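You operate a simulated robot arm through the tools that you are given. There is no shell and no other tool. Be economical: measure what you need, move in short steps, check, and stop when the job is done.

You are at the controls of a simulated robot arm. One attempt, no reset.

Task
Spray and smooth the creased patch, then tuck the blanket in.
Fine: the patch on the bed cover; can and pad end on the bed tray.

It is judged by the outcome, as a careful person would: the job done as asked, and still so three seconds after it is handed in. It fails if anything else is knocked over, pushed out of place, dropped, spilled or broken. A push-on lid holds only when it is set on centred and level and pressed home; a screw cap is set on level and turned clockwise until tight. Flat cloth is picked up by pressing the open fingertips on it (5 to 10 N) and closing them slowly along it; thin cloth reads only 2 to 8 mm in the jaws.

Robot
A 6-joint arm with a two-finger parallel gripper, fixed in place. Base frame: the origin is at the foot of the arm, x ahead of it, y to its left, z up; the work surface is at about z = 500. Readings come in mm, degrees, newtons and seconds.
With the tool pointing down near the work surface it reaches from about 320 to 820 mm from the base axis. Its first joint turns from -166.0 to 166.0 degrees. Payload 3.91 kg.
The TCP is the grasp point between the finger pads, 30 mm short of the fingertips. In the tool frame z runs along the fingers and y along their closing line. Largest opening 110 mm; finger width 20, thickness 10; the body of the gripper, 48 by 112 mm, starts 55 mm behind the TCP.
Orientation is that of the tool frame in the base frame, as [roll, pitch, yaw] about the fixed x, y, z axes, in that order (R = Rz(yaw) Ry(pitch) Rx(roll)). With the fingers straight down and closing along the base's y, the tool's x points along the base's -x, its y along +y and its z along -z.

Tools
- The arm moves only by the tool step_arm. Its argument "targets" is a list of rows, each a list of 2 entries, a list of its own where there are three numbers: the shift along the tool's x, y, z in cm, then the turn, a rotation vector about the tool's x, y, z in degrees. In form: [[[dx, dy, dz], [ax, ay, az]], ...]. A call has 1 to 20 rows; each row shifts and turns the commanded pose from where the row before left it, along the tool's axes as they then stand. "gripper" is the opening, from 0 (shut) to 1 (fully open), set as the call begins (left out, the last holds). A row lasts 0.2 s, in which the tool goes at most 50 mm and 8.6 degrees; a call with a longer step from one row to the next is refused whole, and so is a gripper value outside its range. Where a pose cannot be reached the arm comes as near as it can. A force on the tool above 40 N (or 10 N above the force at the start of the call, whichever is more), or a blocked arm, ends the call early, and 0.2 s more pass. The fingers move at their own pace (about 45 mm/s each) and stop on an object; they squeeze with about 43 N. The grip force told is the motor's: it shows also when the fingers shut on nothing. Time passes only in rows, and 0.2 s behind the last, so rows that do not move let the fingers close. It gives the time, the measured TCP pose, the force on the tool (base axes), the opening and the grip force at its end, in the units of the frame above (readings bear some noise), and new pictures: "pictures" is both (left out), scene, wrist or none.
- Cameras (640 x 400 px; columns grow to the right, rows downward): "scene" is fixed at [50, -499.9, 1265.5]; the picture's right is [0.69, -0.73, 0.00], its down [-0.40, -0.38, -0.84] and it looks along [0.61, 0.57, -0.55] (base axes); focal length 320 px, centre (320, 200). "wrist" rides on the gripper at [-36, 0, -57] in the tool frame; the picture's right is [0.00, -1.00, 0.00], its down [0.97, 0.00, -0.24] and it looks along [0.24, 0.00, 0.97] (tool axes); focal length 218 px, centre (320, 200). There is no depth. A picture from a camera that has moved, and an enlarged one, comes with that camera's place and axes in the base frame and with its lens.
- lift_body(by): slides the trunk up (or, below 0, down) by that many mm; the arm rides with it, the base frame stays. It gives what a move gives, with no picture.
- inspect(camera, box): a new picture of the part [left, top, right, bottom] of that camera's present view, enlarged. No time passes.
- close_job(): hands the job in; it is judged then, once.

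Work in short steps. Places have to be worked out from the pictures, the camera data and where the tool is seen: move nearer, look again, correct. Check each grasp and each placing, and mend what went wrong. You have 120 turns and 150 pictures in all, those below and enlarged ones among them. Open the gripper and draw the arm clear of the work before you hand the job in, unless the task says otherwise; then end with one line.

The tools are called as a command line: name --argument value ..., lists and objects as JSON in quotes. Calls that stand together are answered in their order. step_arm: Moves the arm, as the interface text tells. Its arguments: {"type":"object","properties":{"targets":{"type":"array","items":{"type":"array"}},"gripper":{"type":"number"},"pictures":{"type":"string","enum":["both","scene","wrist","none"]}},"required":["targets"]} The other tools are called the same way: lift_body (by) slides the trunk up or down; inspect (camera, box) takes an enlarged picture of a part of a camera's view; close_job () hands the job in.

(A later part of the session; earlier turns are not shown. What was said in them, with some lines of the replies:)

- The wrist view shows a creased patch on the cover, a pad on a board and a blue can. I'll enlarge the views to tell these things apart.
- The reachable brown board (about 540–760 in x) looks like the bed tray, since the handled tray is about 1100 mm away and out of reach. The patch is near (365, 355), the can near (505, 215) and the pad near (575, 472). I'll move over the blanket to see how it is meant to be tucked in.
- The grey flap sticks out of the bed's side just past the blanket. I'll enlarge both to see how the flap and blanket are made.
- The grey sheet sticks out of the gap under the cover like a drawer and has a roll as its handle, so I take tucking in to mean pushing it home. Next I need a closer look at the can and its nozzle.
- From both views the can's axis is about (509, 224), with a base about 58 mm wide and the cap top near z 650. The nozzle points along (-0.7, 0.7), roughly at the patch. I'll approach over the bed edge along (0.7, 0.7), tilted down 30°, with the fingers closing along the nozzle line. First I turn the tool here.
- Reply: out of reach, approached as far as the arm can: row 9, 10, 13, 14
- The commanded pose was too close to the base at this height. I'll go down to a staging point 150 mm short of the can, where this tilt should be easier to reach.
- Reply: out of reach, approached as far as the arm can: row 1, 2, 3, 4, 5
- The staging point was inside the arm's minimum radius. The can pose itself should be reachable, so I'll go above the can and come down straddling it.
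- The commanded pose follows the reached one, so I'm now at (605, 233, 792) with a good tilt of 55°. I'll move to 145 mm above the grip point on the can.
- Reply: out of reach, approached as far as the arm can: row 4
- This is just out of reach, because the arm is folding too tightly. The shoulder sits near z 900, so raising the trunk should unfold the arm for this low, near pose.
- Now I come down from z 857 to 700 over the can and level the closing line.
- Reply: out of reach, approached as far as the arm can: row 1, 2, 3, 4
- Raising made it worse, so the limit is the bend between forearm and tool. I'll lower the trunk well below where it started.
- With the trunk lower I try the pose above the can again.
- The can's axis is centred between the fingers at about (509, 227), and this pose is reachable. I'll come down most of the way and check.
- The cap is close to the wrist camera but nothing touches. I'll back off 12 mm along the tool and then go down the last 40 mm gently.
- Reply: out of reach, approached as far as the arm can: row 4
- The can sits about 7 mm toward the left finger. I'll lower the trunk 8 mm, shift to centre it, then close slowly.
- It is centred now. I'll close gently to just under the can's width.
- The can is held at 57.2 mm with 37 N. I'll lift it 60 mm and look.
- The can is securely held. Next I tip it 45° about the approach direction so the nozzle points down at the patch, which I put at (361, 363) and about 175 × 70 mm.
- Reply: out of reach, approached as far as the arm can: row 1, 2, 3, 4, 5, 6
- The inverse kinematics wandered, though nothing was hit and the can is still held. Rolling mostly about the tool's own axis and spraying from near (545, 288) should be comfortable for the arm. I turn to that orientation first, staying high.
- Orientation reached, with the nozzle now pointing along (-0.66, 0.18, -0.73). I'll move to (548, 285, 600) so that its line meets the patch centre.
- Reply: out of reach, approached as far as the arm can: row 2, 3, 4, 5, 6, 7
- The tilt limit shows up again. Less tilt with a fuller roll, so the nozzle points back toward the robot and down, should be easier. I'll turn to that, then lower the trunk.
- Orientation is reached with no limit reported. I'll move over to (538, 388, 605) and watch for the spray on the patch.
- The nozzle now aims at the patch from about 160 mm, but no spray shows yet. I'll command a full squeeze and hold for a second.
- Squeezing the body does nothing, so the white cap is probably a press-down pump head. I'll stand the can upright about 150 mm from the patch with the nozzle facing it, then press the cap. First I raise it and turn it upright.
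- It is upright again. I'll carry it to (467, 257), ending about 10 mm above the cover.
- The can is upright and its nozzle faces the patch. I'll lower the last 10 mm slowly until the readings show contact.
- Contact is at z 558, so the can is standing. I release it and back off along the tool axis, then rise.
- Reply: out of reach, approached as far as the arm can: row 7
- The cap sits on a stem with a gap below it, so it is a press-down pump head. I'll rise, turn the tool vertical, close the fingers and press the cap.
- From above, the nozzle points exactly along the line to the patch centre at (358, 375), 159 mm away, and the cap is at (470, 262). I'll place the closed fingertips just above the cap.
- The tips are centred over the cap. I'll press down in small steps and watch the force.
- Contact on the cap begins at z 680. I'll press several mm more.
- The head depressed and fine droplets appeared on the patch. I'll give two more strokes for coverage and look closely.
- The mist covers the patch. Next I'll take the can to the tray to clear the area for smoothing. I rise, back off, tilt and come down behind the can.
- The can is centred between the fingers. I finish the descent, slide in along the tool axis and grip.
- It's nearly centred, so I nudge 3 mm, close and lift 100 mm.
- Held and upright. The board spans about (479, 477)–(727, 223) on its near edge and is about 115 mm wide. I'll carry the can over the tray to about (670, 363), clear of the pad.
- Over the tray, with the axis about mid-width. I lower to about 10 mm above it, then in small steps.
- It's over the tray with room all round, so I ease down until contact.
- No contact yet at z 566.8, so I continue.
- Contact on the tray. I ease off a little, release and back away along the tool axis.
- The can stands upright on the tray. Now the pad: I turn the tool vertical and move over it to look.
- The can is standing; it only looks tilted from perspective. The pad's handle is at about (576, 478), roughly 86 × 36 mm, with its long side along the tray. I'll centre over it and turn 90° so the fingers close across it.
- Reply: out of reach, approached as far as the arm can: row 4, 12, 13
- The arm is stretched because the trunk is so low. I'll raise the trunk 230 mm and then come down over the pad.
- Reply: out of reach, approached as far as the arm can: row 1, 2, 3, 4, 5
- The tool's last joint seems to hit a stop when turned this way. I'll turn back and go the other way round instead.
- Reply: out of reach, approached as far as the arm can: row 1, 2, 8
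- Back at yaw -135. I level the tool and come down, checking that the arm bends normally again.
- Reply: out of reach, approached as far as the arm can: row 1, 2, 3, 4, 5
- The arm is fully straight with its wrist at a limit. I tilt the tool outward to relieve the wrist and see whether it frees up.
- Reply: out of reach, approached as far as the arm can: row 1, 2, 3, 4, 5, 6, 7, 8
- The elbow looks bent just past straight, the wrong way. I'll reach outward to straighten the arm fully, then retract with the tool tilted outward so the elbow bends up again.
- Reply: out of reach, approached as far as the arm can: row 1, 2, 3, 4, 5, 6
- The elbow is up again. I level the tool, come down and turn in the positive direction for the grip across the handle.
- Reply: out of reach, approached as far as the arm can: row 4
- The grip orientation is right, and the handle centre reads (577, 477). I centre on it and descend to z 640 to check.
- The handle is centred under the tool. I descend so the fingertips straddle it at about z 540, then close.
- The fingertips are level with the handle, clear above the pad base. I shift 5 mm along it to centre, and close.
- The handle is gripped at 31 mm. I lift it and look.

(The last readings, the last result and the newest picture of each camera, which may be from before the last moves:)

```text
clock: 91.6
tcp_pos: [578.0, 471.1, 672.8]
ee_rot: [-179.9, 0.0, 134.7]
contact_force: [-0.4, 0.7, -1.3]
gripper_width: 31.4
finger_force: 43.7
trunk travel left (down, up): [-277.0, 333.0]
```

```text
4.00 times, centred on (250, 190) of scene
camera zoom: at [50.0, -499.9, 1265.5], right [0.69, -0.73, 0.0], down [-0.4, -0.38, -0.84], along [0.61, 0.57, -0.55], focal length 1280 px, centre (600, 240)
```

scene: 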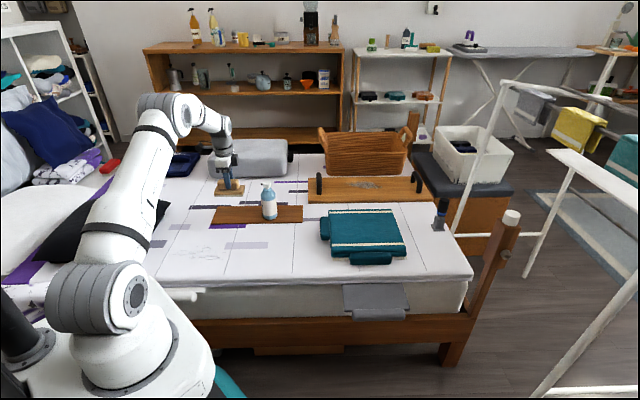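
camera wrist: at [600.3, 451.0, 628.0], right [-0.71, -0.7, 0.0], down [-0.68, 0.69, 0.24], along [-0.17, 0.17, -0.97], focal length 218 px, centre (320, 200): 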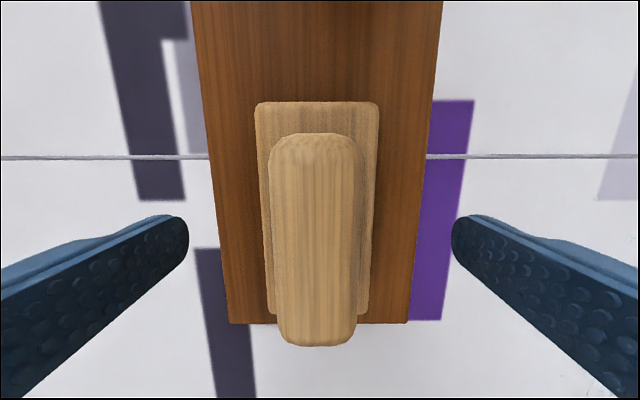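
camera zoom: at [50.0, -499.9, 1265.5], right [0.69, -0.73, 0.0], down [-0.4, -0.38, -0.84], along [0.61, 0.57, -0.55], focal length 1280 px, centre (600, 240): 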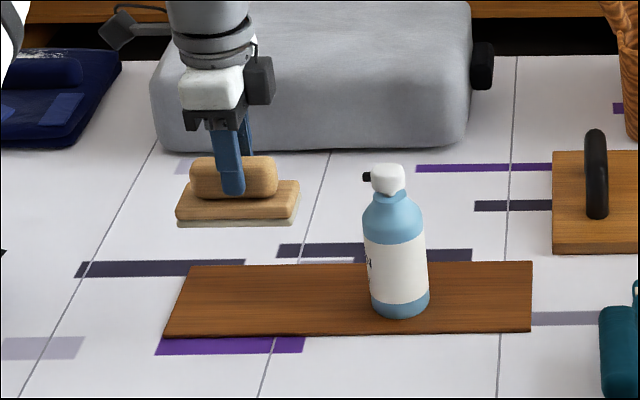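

The pad is held level. I carry it over the near-right end of the patch.

step_arm --targets '[[[0.41, -3.8, 0], [0, 0, 0]], [[0.41, -3.8, 0], [0, 0, 0]], [[0.41, -3.8, 0], [0, 0, 0]], [[0.41, -3.8, 0], [0, 0, 0]], [[0.41, -3.8, 0], [0, 0, 0]], [[0.41, -3.8, 0], [0, 0, 0]], [[0, 0, 4], [0, 0, 0]], [[0, 0, 4], [0, 0, 0]], [[0, 0, 0], [0, 0, 0]]]' --pictures "both"

inspect --camera "scene" --box '[160, 190, 280, 280]'

```text
clock: 93.6
tcp_pos: [403.2, 333.0, 593.3]
ee_rot: [-180.0, 0.1, 134.8]
contact_force: [-0.6, 0.5, -0.6]
gripper_width: 31.2
finger_force: 43.3
trunk travel left (down, up): [-277.0, 333.0]
camera wrist: at [427.5, 306.7, 650.2], right [-0.71, -0.7, 0.0], down [-0.68, 0.69, 0.24], along [-0.17, 0.17, -0.97], focal length 218 px, centre (320, 200)
```

scene: 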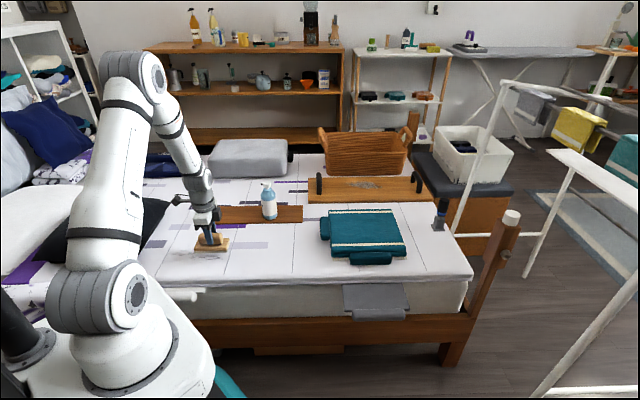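
wrist: 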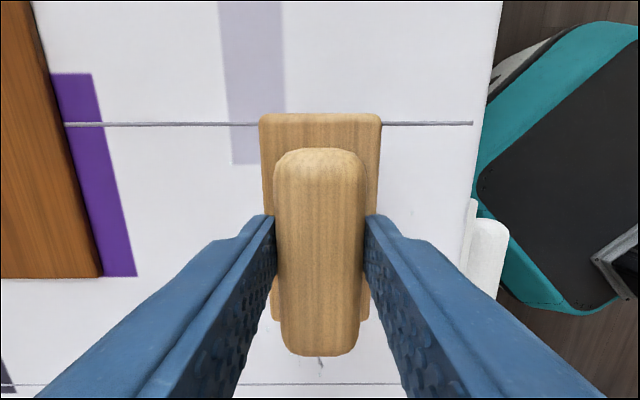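

```text
4.44 times, centred on (220, 235) of scene
camera zoom: at [50.0, -499.9, 1265.5], right [0.69, -0.73, 0.0], down [-0.4, -0.38, -0.84], along [0.61, 0.57, -0.55], focal length 1422 px, centre (764, 44)
```

zoom: 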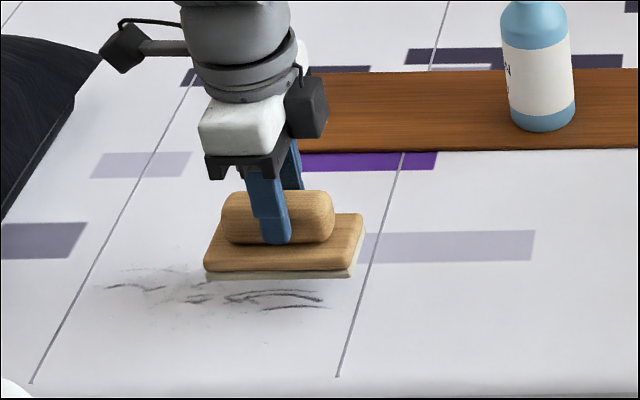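

The pad is over the patch. I lower it to contact in small steps.

step_arm --targets '[[[0, 0, 1.5], [0, 0, 0]], [[0, 0, 1], [0, 0, 0]], [[0, 0, 0.4], [0, 0, 0]], [[0, 0, 0.2], [0, 0, 0]], [[0, 0, 0], [0, 0, 0]]]' --pictures "none"

```text
clock: 94.8
tcp_pos: [399.8, 331.0, 564.7]
ee_rot: [179.7, 0.0, 134.8]
contact_force: [-0.9, 0.1, 35.7]
gripper_width: 31.2
finger_force: 43.0
trunk travel left (down, up): [-277.0, 333.0]
```

That presses 36 N. I back off about 1 mm for a gentler press.

step_arm --targets '[[[0, 0, -0.15], [0, 0, 0]], [[0, 0, 0], [0, 0, 0]]]' --pictures "none"

```text
clock: 95.4
tcp_pos: [399.8, 331.8, 564.3]
ee_rot: [179.7, 0.1, 134.9]
contact_force: [-5.1, 16.2, 33.4]
gripper_width: 31.2
finger_force: 43.0
trunk travel left (down, up): [-277.0, 333.0]
```

step_arm --targets '[[[0, 0, -0.2], [0, 0, 0]], [[0, 0, 0], [0, 0, 0]]]' --pictures "none"

```text
clock: 96.0
tcp_pos: [402.3, 329.8, 564.2]
ee_rot: [-180.0, 0.0, 134.8]
contact_force: [3.1, 9.3, 14.5]
gripper_width: 31.2
finger_force: 42.8
trunk travel left (down, up): [-277.0, 333.0]
```

A press of 14.5 N is good. I stroke along the patch and back.

step_arm --targets '[[[1.5, 0, 0], [0, 0, 0]], [[1.5, 0, 0], [0, 0, 0]], [[1.5, 0, 0], [0, 0, 0]], [[1.5, 0, 0], [0, 0, 0]], [[1.5, 0, 0], [0, 0, 0]], [[1.5, 0, 0], [0, 0, 0]], [[1.5, 0, 0], [0, 0, 0]], [[0, 0, 0], [0, 0, 0]]]' --pictures "scene"

inspect --camera "scene" --box '[150, 205, 260, 280]'

```text
clock: 97.8
tcp_pos: [325.8, 405.6, 563.6]
ee_rot: [180.0, -0.1, 134.8]
contact_force: [1.9, -3.1, 11.7]
gripper_width: 31.2
finger_force: 42.9
trunk travel left (down, up): [-277.0, 333.0]
```

scene: 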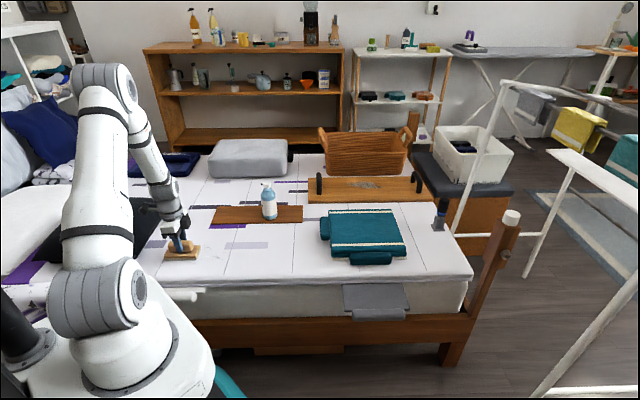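

```text
5.33 times, centred on (205, 242) of scene
camera zoom: at [50.0, -499.9, 1265.5], right [0.69, -0.73, 0.0], down [-0.4, -0.38, -0.84], along [0.61, 0.57, -0.55], focal length 1706 px, centre (933, -27)
```

zoom: 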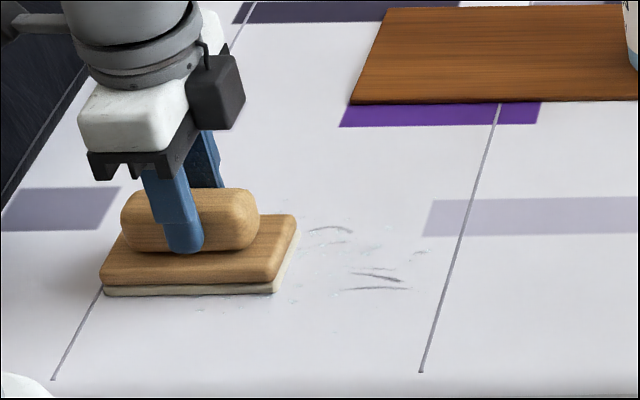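

The creases vanish where the pad has passed. A few remain at the near right and on the far side, so I stroke back on the near side and forward on the far side.

step_arm --targets '[[[-0.5, -1.4, 0], [0, 0, 0]], [[-2, 0, 0], [0, 0, 0]], [[-2, 0, 0], [0, 0, 0]], [[-2, 0, 0], [0, 0, 0]], [[-2, 0, 0], [0, 0, 0]], [[-2, 0, 0], [0, 0, 0]], [[-2, 0, 0], [0, 0, 0]], [[-2, 0, 0], [0, 0, 0]], [[0, 1.5, 0], [0, 0, 0]], [[0, 1.7, 0], [0, 0, 0]], [[2, 0, 0], [0, 0, 0]], [[2, 0, 0], [0, 0, 0]], [[2, 0, 0], [0, 0, 0]], [[2, 0, 0], [0, 0, 0]], [[2, 0, 0], [0, 0, 0]], [[2, 0, 0], [0, 0, 0]], [[2, 0, 0], [0, 0, 0]], [[0, 0, 0], [0, 0, 0]]]' --pictures "none"

inspect --camera "scene" --box '[150, 205, 260, 280]'

```text
clock: 101.6
tcp_pos: [343.0, 413.6, 563.6]
ee_rot: [179.9, -0.1, 134.8]
contact_force: [5.0, -3.5, 19.3]
gripper_width: 31.1
finger_force: 42.9
trunk travel left (down, up): [-277.0, 333.0]
```

```text
5.33 times, centred on (205, 242) of scene
camera zoom: at [50.0, -499.9, 1265.5], right [0.69, -0.73, 0.0], down [-0.4, -0.38, -0.84], along [0.61, 0.57, -0.55], focal length 1706 px, centre (933, -27)
```

zoom: 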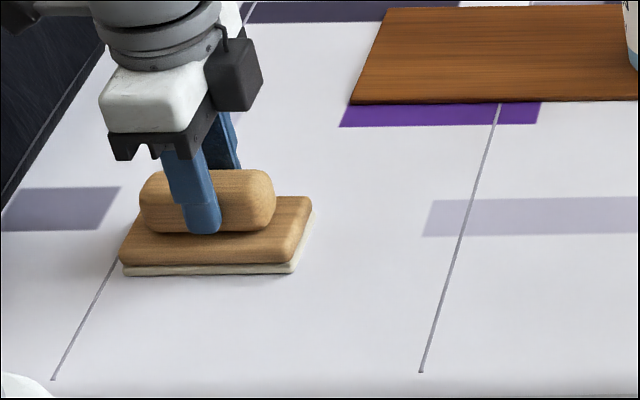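

The cover looks smooth. I make one more central pass back for the left end, then lift and check.

step_arm --targets '[[[2, 0, 0], [0, 0, 0]], [[0, -1.7, 0], [0, 0, 0]], [[0, -1.5, 0], [0, 0, 0]], [[-2, 0.3, 0], [0, 0, 0]], [[-2, 0.3, 0], [0, 0, 0]], [[-2, 0.3, 0], [0, 0, 0]], [[-2, 0.3, 0], [0, 0, 0]], [[-2, 0.3, 0], [0, 0, 0]], [[0, 0, -2], [0, 0, 0]], [[0, 0, -4], [0, 0, 0]], [[0, 0, -4], [0, 0, 0]], [[0, 0, 0], [0, 0, 0]]]' --pictures "none"

inspect --camera "scene" --box '[150, 190, 290, 280]'

inspect --camera "wrist" --box '[0, 0, 640, 400]'

```text
clock: 104.2
tcp_pos: [384.8, 343.2, 661.8]
ee_rot: [-180.0, 0.0, 134.8]
contact_force: [-0.4, 0.2, -1.0]
gripper_width: 31.4
finger_force: 43.3
trunk travel left (down, up): [-277.0, 333.0]
```

```text
4.44 times, centred on (220, 235) of scene
camera zoom: at [50.0, -499.9, 1265.5], right [0.69, -0.73, 0.0], down [-0.4, -0.38, -0.84], along [0.61, 0.57, -0.55], focal length 1422 px, centre (764, 44)
```

zoom: 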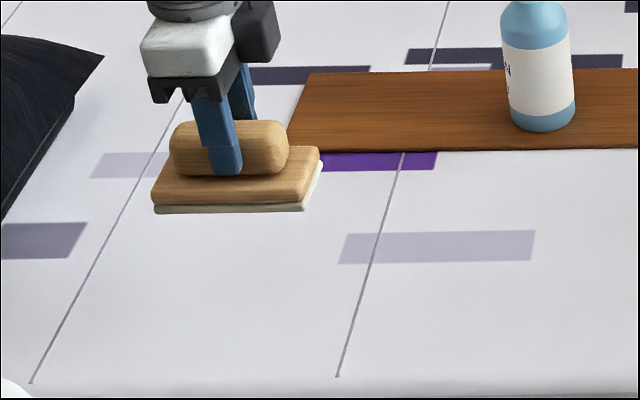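

```text
1.00 times, centred on (320, 200) of wrist
camera zoom: at [409.3, 318.1, 719.5], right [-0.71, -0.7, 0.0], down [-0.68, 0.69, 0.24], along [-0.17, 0.17, -0.97], focal length 218 px, centre (320, 200)
```

zoom: 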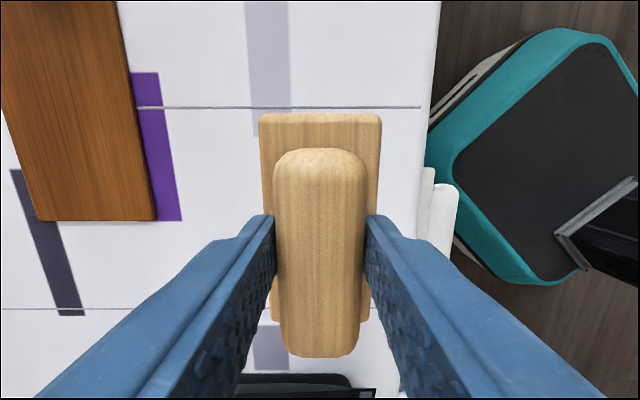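

The patch is smooth. I take the pad back to its place on the tray.

step_arm --targets '[[[-0.74, 3.8, 0], [0, 0, 0]], [[-0.74, 3.8, 0], [0, 0, 0]], [[-0.74, 3.8, 0], [0, 0, 0]], [[-0.74, 3.8, 0], [0, 0, 0]], [[-0.74, 3.8, 0], [0, 0, 0]], [[-0.74, 3.8, 0], [0, 0, 0]], [[0, 0, 4], [0, 0, 0]], [[0, 0, 3.5], [0, 0, 0]], [[0, 0, 0], [0, 0, 0]]]' --pictures "wrist"

inspect --camera "scene" --box '[190, 160, 310, 240]'

```text
clock: 106.2
tcp_pos: [582.7, 473.0, 587.6]
ee_rot: [-179.9, 0.0, 134.8]
contact_force: [0.1, -0.1, -2.6]
gripper_width: 31.1
finger_force: 42.8
trunk travel left (down, up): [-277.0, 333.0]
camera wrist: at [607.3, 447.2, 645.9], right [-0.71, -0.7, 0.0], down [-0.68, 0.69, 0.24], along [-0.17, 0.17, -0.97], focal length 218 px, centre (320, 200)
```

wrist: 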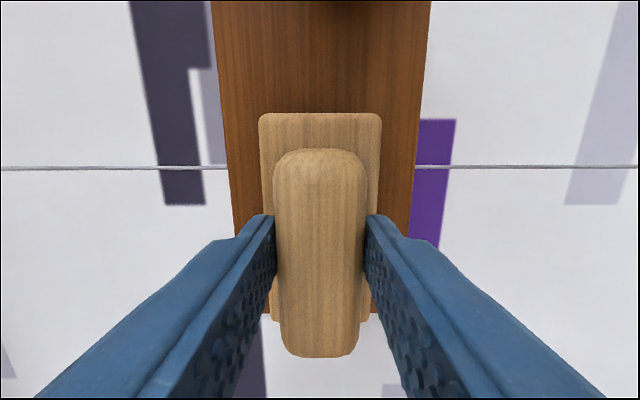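

```text
5.00 times, centred on (250, 200) of scene
camera zoom: at [50.0, -499.9, 1265.5], right [0.69, -0.73, 0.0], down [-0.4, -0.38, -0.84], along [0.61, 0.57, -0.55], focal length 1600 px, centre (670, 200)
```

zoom: 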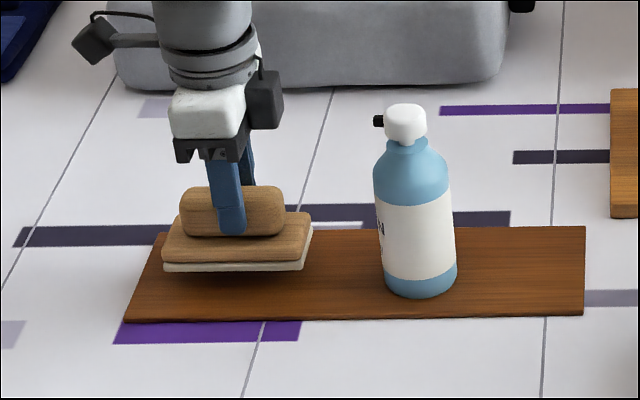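

It's over its old place. I shift 6 mm inward for margin and lower to contact.

step_arm --targets '[[[-0.6, -0.2, 0.5], [0, 0, 0]], [[0, 0, 0.6], [0, 0, 0]], [[0, 0, 0.3], [0, 0, 0]], [[0, 0, 0], [0, 0, 0]]]' --pictures "none"

```text
clock: 107.2
tcp_pos: [585.3, 468.9, 574.6]
ee_rot: [-179.9, 0.0, 134.8]
contact_force: [-0.6, 0.0, -1.4]
gripper_width: 31.1
finger_force: 42.8
trunk travel left (down, up): [-277.0, 333.0]
```

step_arm --targets '[[[0, 0, 0.2], [0, 0, 0]], [[0, 0, 0.15], [0, 0, 0]], [[0, 0, 0], [0, 0, 0]]]' --pictures "none"

```text
clock: 108.0
tcp_pos: [583.9, 467.6, 572.1]
ee_rot: [-179.9, 0.0, 134.7]
contact_force: [-0.6, 0.3, -2.3]
gripper_width: 31.6
finger_force: 43.0
trunk travel left (down, up): [-277.0, 333.0]
```

step_arm --targets '[[[0, 0, 0.15], [0, 0, 0]], [[0, 0, 0.1], [0, 0, 0]], [[0, 0, 0], [0, 0, 0]]]' --pictures "none"

```text
clock: 108.8
tcp_pos: [583.2, 468.7, 570.0]
ee_rot: [179.9, 0.0, 134.8]
contact_force: [2.6, -0.6, 6.5]
gripper_width: 31.1
finger_force: 43.1
trunk travel left (down, up): [-277.0, 333.0]
```

The pad is resting on the tray at 6.5 N. I release, rise and check.

step_arm --targets '[[[0, 0, 0], [0, 0, 0]], [[0, 0, 0], [0, 0, 0]], [[0, 0, 0], [0, 0, 0]], [[0, 0, 0], [0, 0, 0]], [[0, 0, -3], [0, 0, 0]], [[0, 0, -4], [0, 0, 0]], [[0, 0, -4], [0, 0, 0]], [[0, 0, -4], [0, 0, 0]], [[0, 0, 0], [0, 0, 0]]]' --gripper 1 --pictures "wrist"

inspect --camera "scene" --box '[170, 170, 310, 270]'

```text
clock: 110.8
tcp_pos: [584.5, 468.4, 721.8]
ee_rot: [-179.9, 0.0, 134.8]
contact_force: [0.6, 0.0, 0.3]
gripper_width: 110.1
finger_force: 0.1
trunk travel left (down, up): [-277.0, 333.0]
camera wrist: at [610.3, 442.0, 779.3], right [-0.71, -0.7, 0.0], down [-0.68, 0.69, 0.24], along [-0.17, 0.17, -0.97], focal length 218 px, centre (320, 200)
```

wrist: 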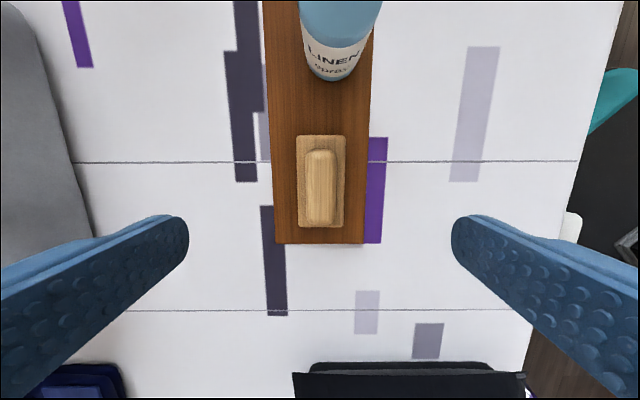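

```text
4.00 times, centred on (240, 220) of scene
camera zoom: at [50.0, -499.9, 1265.5], right [0.69, -0.73, 0.0], down [-0.4, -0.38, -0.84], along [0.61, 0.57, -0.55], focal length 1280 px, centre (640, 120)
```

zoom: 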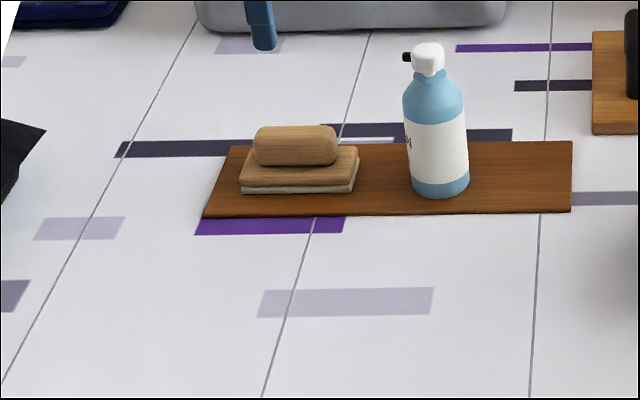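

Can and pad stand on the tray and the patch is smooth. Next is the blanket. I rise and move toward the protruding grey sheet to look at it from above.

step_arm --targets '[[[0, 0, -4], [0, 0, 0]], [[0, 0, -3], [0, 0, 0]], [[-3.04, -3.31, 0], [0, 0, 0]], [[-3.04, -3.31, 0], [0, 0, 0]], [[-3.04, -3.31, 0], [0, 0, 0]], [[-3.04, -3.31, 0], [0, 0, 0]], [[-3.04, -3.31, 0], [0, 0, 0]], [[-3.04, -3.31, 0], [0, 0, 0]], [[-3.04, -3.31, 0], [0, 0, 0]], [[-3.04, -3.31, 0], [0, 0, 0]], [[-3.04, -3.31, 0], [0, 0, 0]], [[-3.04, -3.31, 0], [0, 0, 0]], [[-3.04, -3.31, 0], [0, 0, 0]], [[-3.04, -3.31, 0], [0, 0, 0]], [[-3.04, -3.31, 0], [0, 0, 0]], [[-3.04, -3.31, 0], [0, 0, 0]], [[-3.04, -3.31, 0], [0, 0, 0]], [[-3.04, -3.31, 0], [0, 0, 0]], [[0, 0, 0], [0, 0, 0]]]' --gripper 0 --pictures "both"

inspect --camera "scene" --box '[130, 270, 230, 330]'

```text
clock: 114.8
tcp_pos: [552.8, -248.5, 788.9]
ee_rot: [-179.9, 0.0, 134.8]
contact_force: [0.3, 0.0, -0.5]
gripper_width: 0.1
finger_force: 37.3
trunk travel left (down, up): [-277.0, 333.0]
camera wrist: at [577.4, -274.1, 846.5], right [-0.71, -0.7, 0.0], down [-0.68, 0.69, 0.24], along [-0.17, 0.17, -0.97], focal length 218 px, centre (320, 200)
```

scene: 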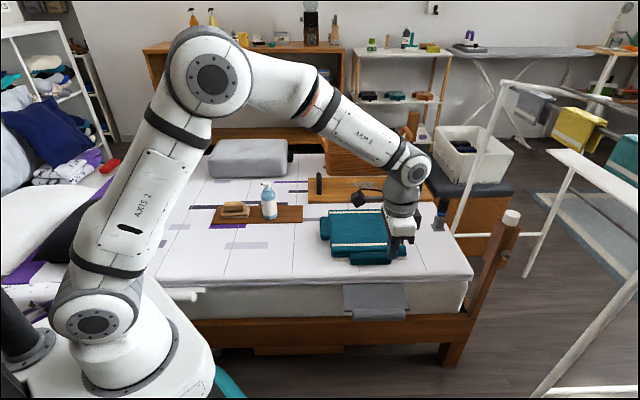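
wrist: 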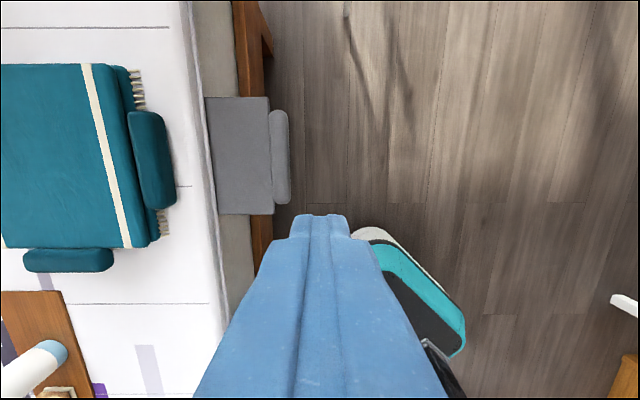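

```text
6.40 times, centred on (180, 300) of scene
camera zoom: at [50.0, -499.9, 1265.5], right [0.69, -0.73, 0.0], down [-0.4, -0.38, -0.84], along [0.61, 0.57, -0.55], focal length 2048 px, centre (1216, -440)
```

zoom: 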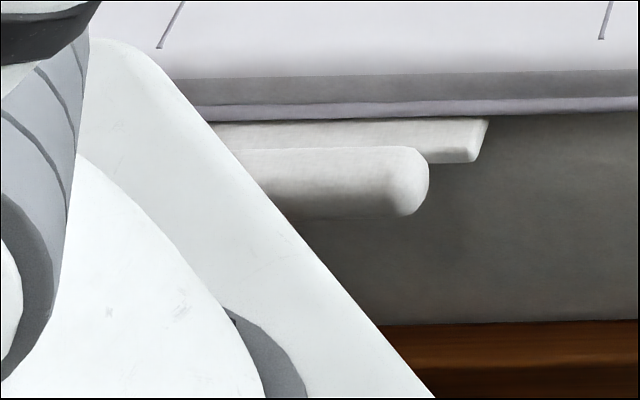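

The similar white sheet further along is fully tucked, with only about 16 mm plus its roll showing. The grey one sticks out about 100 mm more, with its roll's outer face near (602, -223) at z ≈ 460. I'll bring closed fingers down just outside the roll.

step_arm --targets '[[[-1.6, 2.5, 2], [0, 0, 0]], [[0, 0, 4.5], [0, 0, 0]], [[0, 0, 4.5], [0, 0, 0]], [[0, 0, 4.5], [0, 0, 0]], [[0, 0, 4.5], [0, 0, 0]], [[0, 0, 2.5], [0, 0, 0]], [[0, 0, 0], [0, 0, 0]]]' --pictures "both"

inspect --camera "scene" --box '[310, 220, 450, 330]'

```text
clock: 116.4
tcp_pos: [579.6, -242.6, 566.6]
ee_rot: [180.0, 0.0, 134.8]
contact_force: [-1.5, -0.3, 1.0]
gripper_width: 0.0
finger_force: 37.8
trunk travel left (down, up): [-277.0, 333.0]
camera wrist: at [604.4, -269.1, 624.5], right [-0.71, -0.7, 0.0], down [-0.68, 0.69, 0.24], along [-0.17, 0.17, -0.97], focal length 218 px, centre (320, 200)
```

scene: 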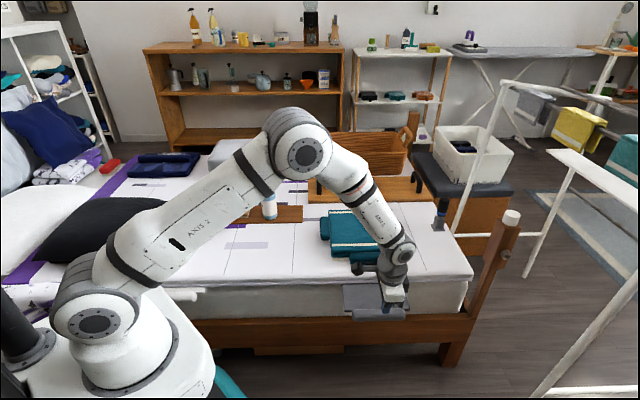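
wrist: 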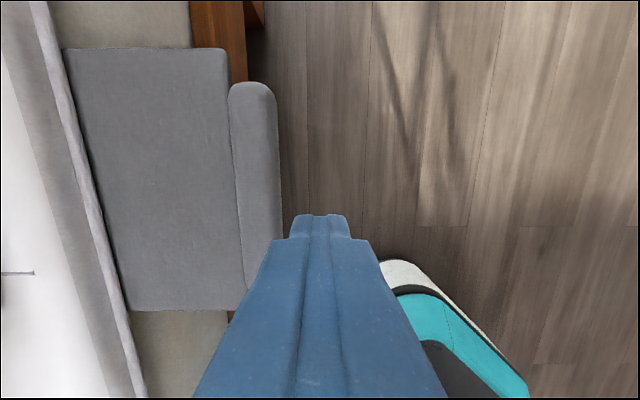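

```text
3.64 times, centred on (380, 275) of scene
camera zoom: at [50.0, -499.9, 1265.5], right [0.69, -0.73, 0.0], down [-0.4, -0.38, -0.84], along [0.61, 0.57, -0.55], focal length 1163 px, centre (102, -73)
```

zoom: 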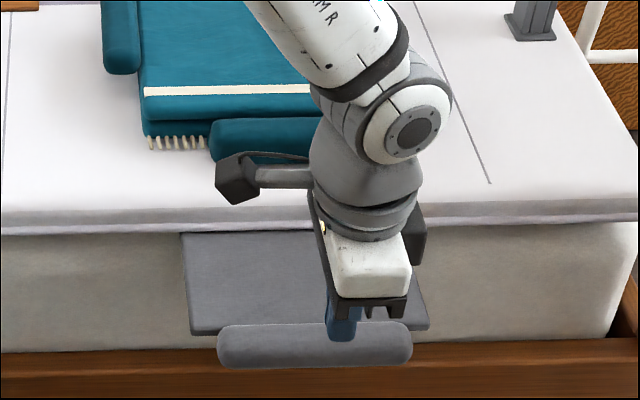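

The fingers line up just outside the roll with about a 20 mm gap. I shift 7 mm to its middle and descend so the tips are at about z 442.

step_arm --targets '[[[-0.7, 0, 3], [0, 0, 0]], [[0, 0, 3.5], [0, 0, 0]], [[0, 0, 3], [0, 0, 0]], [[0, 0, 0], [0, 0, 0]]]' --pictures "both"

inspect --camera "scene" --box '[320, 230, 440, 340]'

```text
clock: 117.4
tcp_pos: [583.4, -252.1, 468.6]
ee_rot: [-180.0, 0.0, 134.8]
contact_force: [-0.1, 1.0, -0.8]
gripper_width: 0.1
finger_force: 38.2
trunk travel left (down, up): [-277.0, 333.0]
camera wrist: at [608.4, -277.3, 526.5], right [-0.71, -0.7, 0.0], down [-0.68, 0.69, 0.24], along [-0.17, 0.17, -0.97], focal length 218 px, centre (320, 200)
```

scene: 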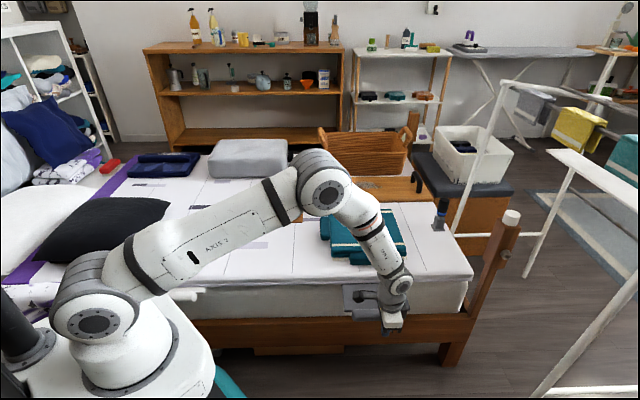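
wrist: 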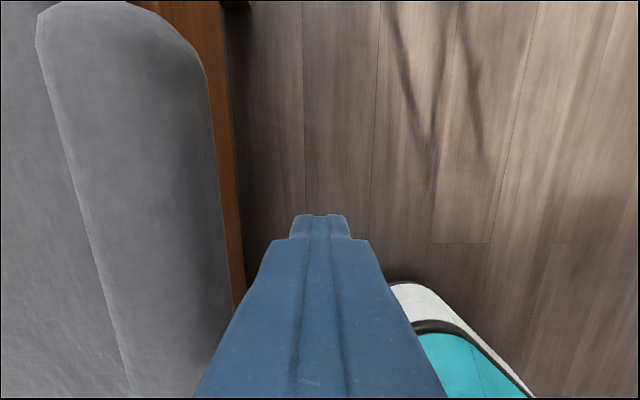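

```text
3.64 times, centred on (380, 285) of scene
camera zoom: at [50.0, -499.9, 1265.5], right [0.69, -0.73, 0.0], down [-0.4, -0.38, -0.84], along [0.61, 0.57, -0.55], focal length 1163 px, centre (102, -109)
```

zoom: 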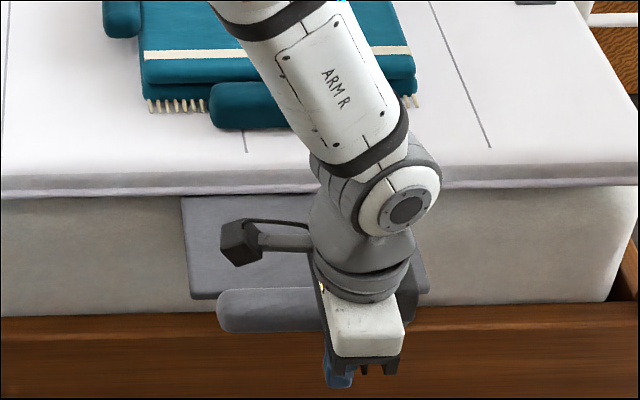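

The fingers are just outside the roll at its middle. I push toward the bed in short steps, watching the force.

step_arm --targets '[[[0, 1, 0], [0, 0, 0]], [[0, 1, 0], [0, 0, 0]], [[0, 1, 0], [0, 0, 0]], [[0, 1, 0], [0, 0, 0]], [[0, 0, 0], [0, 0, 0]]]' --pictures "wrist"

inspect --camera "scene" --box '[320, 230, 440, 340]'

```text
clock: 118.6
tcp_pos: [611.5, -221.3, 470.8]
ee_rot: [-180.0, 0.0, 134.7]
contact_force: [-0.3, -1.1, 0.4]
gripper_width: 0.0
finger_force: 37.6
trunk travel left (down, up): [-277.0, 333.0]
camera wrist: at [636.8, -246.5, 528.3], right [-0.71, -0.7, 0.0], down [-0.68, 0.69, 0.24], along [-0.17, 0.17, -0.97], focal length 218 px, centre (320, 200)
```

wrist: 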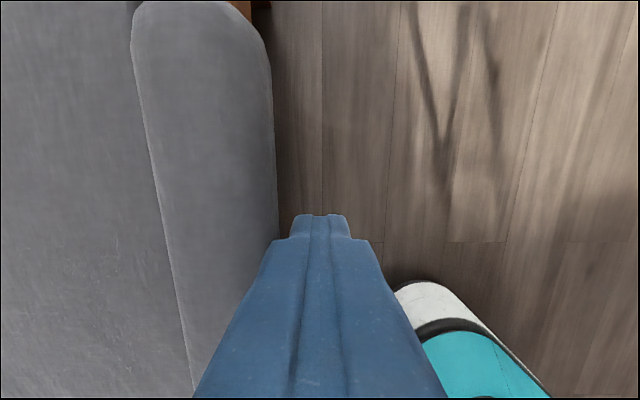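

```text
3.64 times, centred on (380, 285) of scene
camera zoom: at [50.0, -499.9, 1265.5], right [0.69, -0.73, 0.0], down [-0.4, -0.38, -0.84], along [0.61, 0.57, -0.55], focal length 1163 px, centre (102, -109)
```

zoom: 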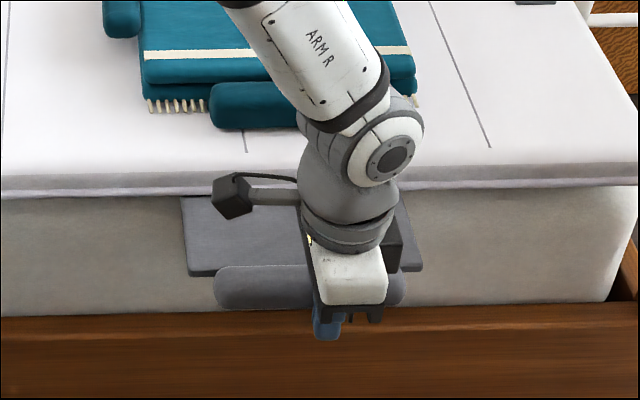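

It slides easily with almost no force. I continue pushing 60 mm.

step_arm --targets '[[[0, 1, 0], [0, 0, 0]], [[0, 1, 0], [0, 0, 0]], [[0, 1, 0], [0, 0, 0]], [[0, 1, 0], [0, 0, 0]], [[0, 1, 0], [0, 0, 0]], [[0, 1, 0], [0, 0, 0]], [[0, 0, 0], [0, 0, 0]]]' --pictures "wrist"

inspect --camera "scene" --box '[320, 230, 440, 340]'

```text
clock: 120.2
tcp_pos: [654.3, -178.1, 469.7]
ee_rot: [-179.8, -0.1, 134.8]
contact_force: [-0.6, -0.1, -0.3]
gripper_width: 0.0
finger_force: 37.9
trunk travel left (down, up): [-277.0, 333.0]
camera wrist: at [678.7, -203.7, 528.0], right [-0.71, -0.7, 0.0], down [-0.68, 0.69, 0.24], along [-0.17, 0.17, -0.97], focal length 218 px, centre (320, 200)
```

wrist: 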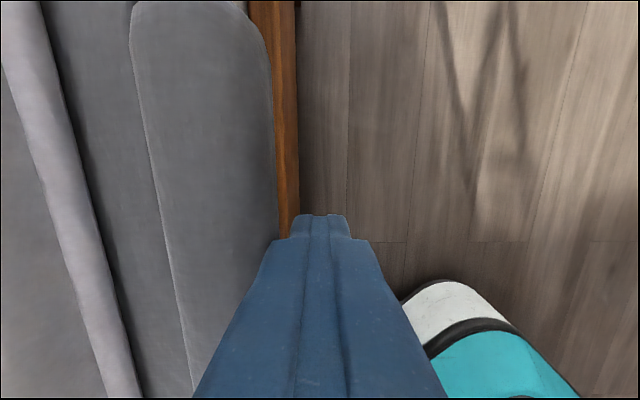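

```text
3.64 times, centred on (380, 285) of scene
camera zoom: at [50.0, -499.9, 1265.5], right [0.69, -0.73, 0.0], down [-0.4, -0.38, -0.84], along [0.61, 0.57, -0.55], focal length 1163 px, centre (102, -109)
```

zoom: 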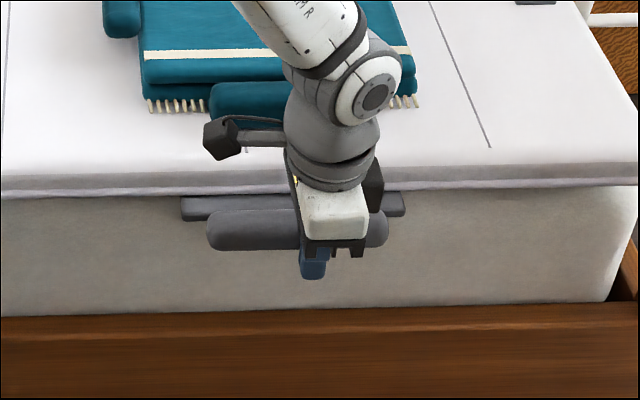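

It's nearly home. I keep pushing gently in 5 mm steps until it meets a stop.

step_arm --targets '[[[0, 0.5, 0], [0, 0, 0]], [[0, 0.5, 0], [0, 0, 0]], [[0, 0.5, 0], [0, 0, 0]], [[0, 0, 0], [0, 0, 0]]]' --pictures "none"

inspect --camera "scene" --box '[320, 230, 440, 340]'

```text
clock: 120.8
tcp_pos: [654.3, -177.9, 468.5]
ee_rot: [-179.6, -0.4, 134.6]
contact_force: [-11.0, -6.8, 6.2]
gripper_width: 0.3
finger_force: 37.9
trunk travel left (down, up): [-277.0, 333.0]
stopped in row 2: the force on the tool passed its limit (the readings are from after the stop); the commanded pose is now the measured one
```

```text
3.64 times, centred on (380, 285) of scene
camera zoom: at [50.0, -499.9, 1265.5], right [0.69, -0.73, 0.0], down [-0.4, -0.38, -0.84], along [0.61, 0.57, -0.55], focal length 1163 px, centre (102, -109)
```

zoom: 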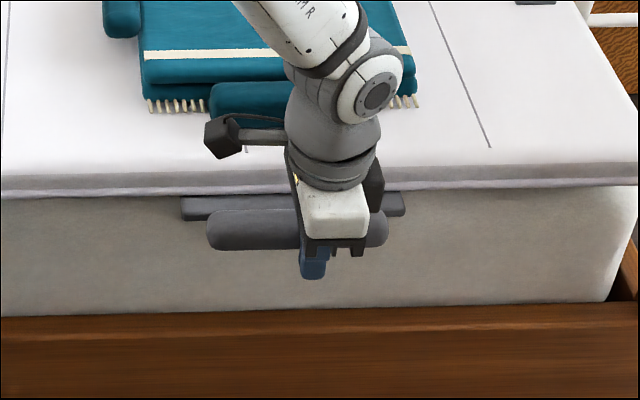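

It stopped hard against its end, protruding no more than the tucked white one. I back off and rise clear.

step_arm --targets '[[[0, -2, 0], [0, 0, 0]], [[0, -4, 0], [0, 0, 0]], [[0, -4, 0], [0, 0, 0]], [[0, 0, -4.5], [0, 0, 0]], [[0, 0, -4.5], [0, 0, 0]], [[0, 0, -4.5], [0, 0, 0]], [[0, 0, -4.5], [0, 0, 0]], [[0, 0, -4.5], [0, 0, 0]], [[0, 0, -4.5], [0, 0, 0]], [[0, 0, -4.5], [0, 0, 0]], [[0, -4, 0], [0, 0, 0]], [[0, -4, 0], [0, 0, 0]], [[0, 0, 0], [0, 0, 0]]]' --gripper 1 --pictures "both"

inspect --camera "scene" --box '[320, 250, 440, 325]'

inspect --camera "scene" --box '[150, 170, 310, 280]'

```text
clock: 123.6
tcp_pos: [531.0, -305.3, 786.2]
ee_rot: [-179.5, -0.4, 134.6]
contact_force: [-0.1, 0.4, 0.1]
gripper_width: 110.0
finger_force: 0.1
trunk travel left (down, up): [-277.0, 333.0]
camera wrist: at [556.9, -330.7, 844.5], right [-0.71, -0.7, 0.01], down [-0.68, 0.69, 0.25], along [-0.18, 0.17, -0.97], focal length 218 px, centre (320, 200)
```

scene: 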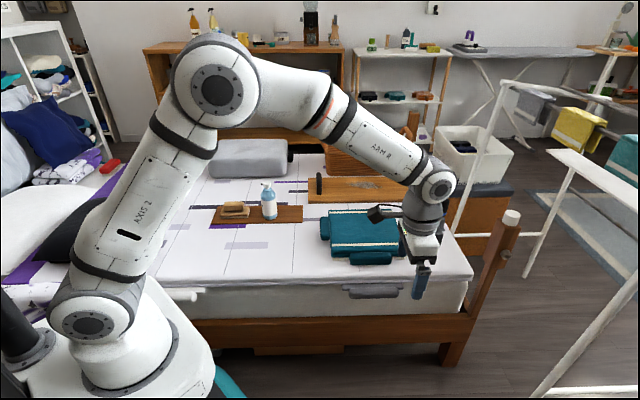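
wrist: 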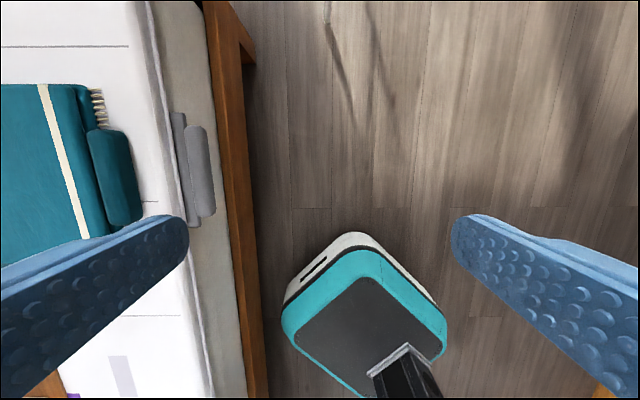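

```text
5.33 times, centred on (380, 288) of scene
camera zoom: at [50.0, -499.9, 1265.5], right [0.69, -0.73, 0.0], down [-0.4, -0.38, -0.84], along [0.61, 0.57, -0.55], focal length 1706 px, centre (0, -267)
```

zoom: 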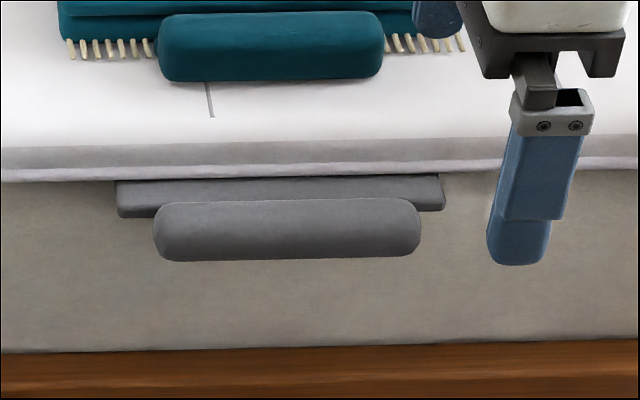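

```text
3.64 times, centred on (230, 225) of scene
camera zoom: at [50.0, -499.9, 1265.5], right [0.69, -0.73, 0.0], down [-0.4, -0.38, -0.84], along [0.61, 0.57, -0.55], focal length 1163 px, centre (647, 109)
```

zoom: 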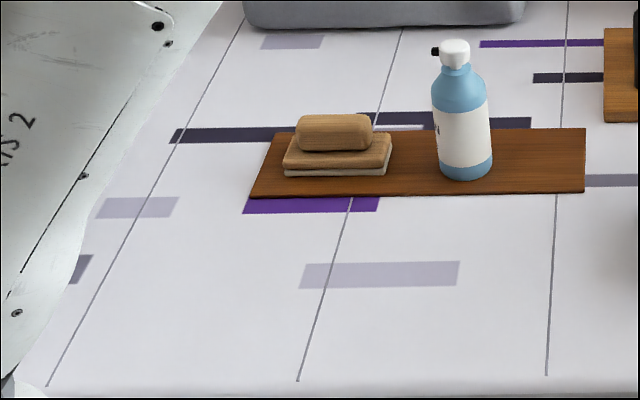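

The grey sheet is tucked in like its neighbour, the patch is smooth, and can and pad stand on the tray. The gripper is open and clear, so I hand in.

close_job

```text
The job is handed in.
```

I sprayed and smoothed the patch on the cover, left the can and pad on the plain brown board (which I took to be the bed tray, as the handled one was out of reach), and pushed the protruding grey sheet home as the blanket; nothing else appeared disturbed.
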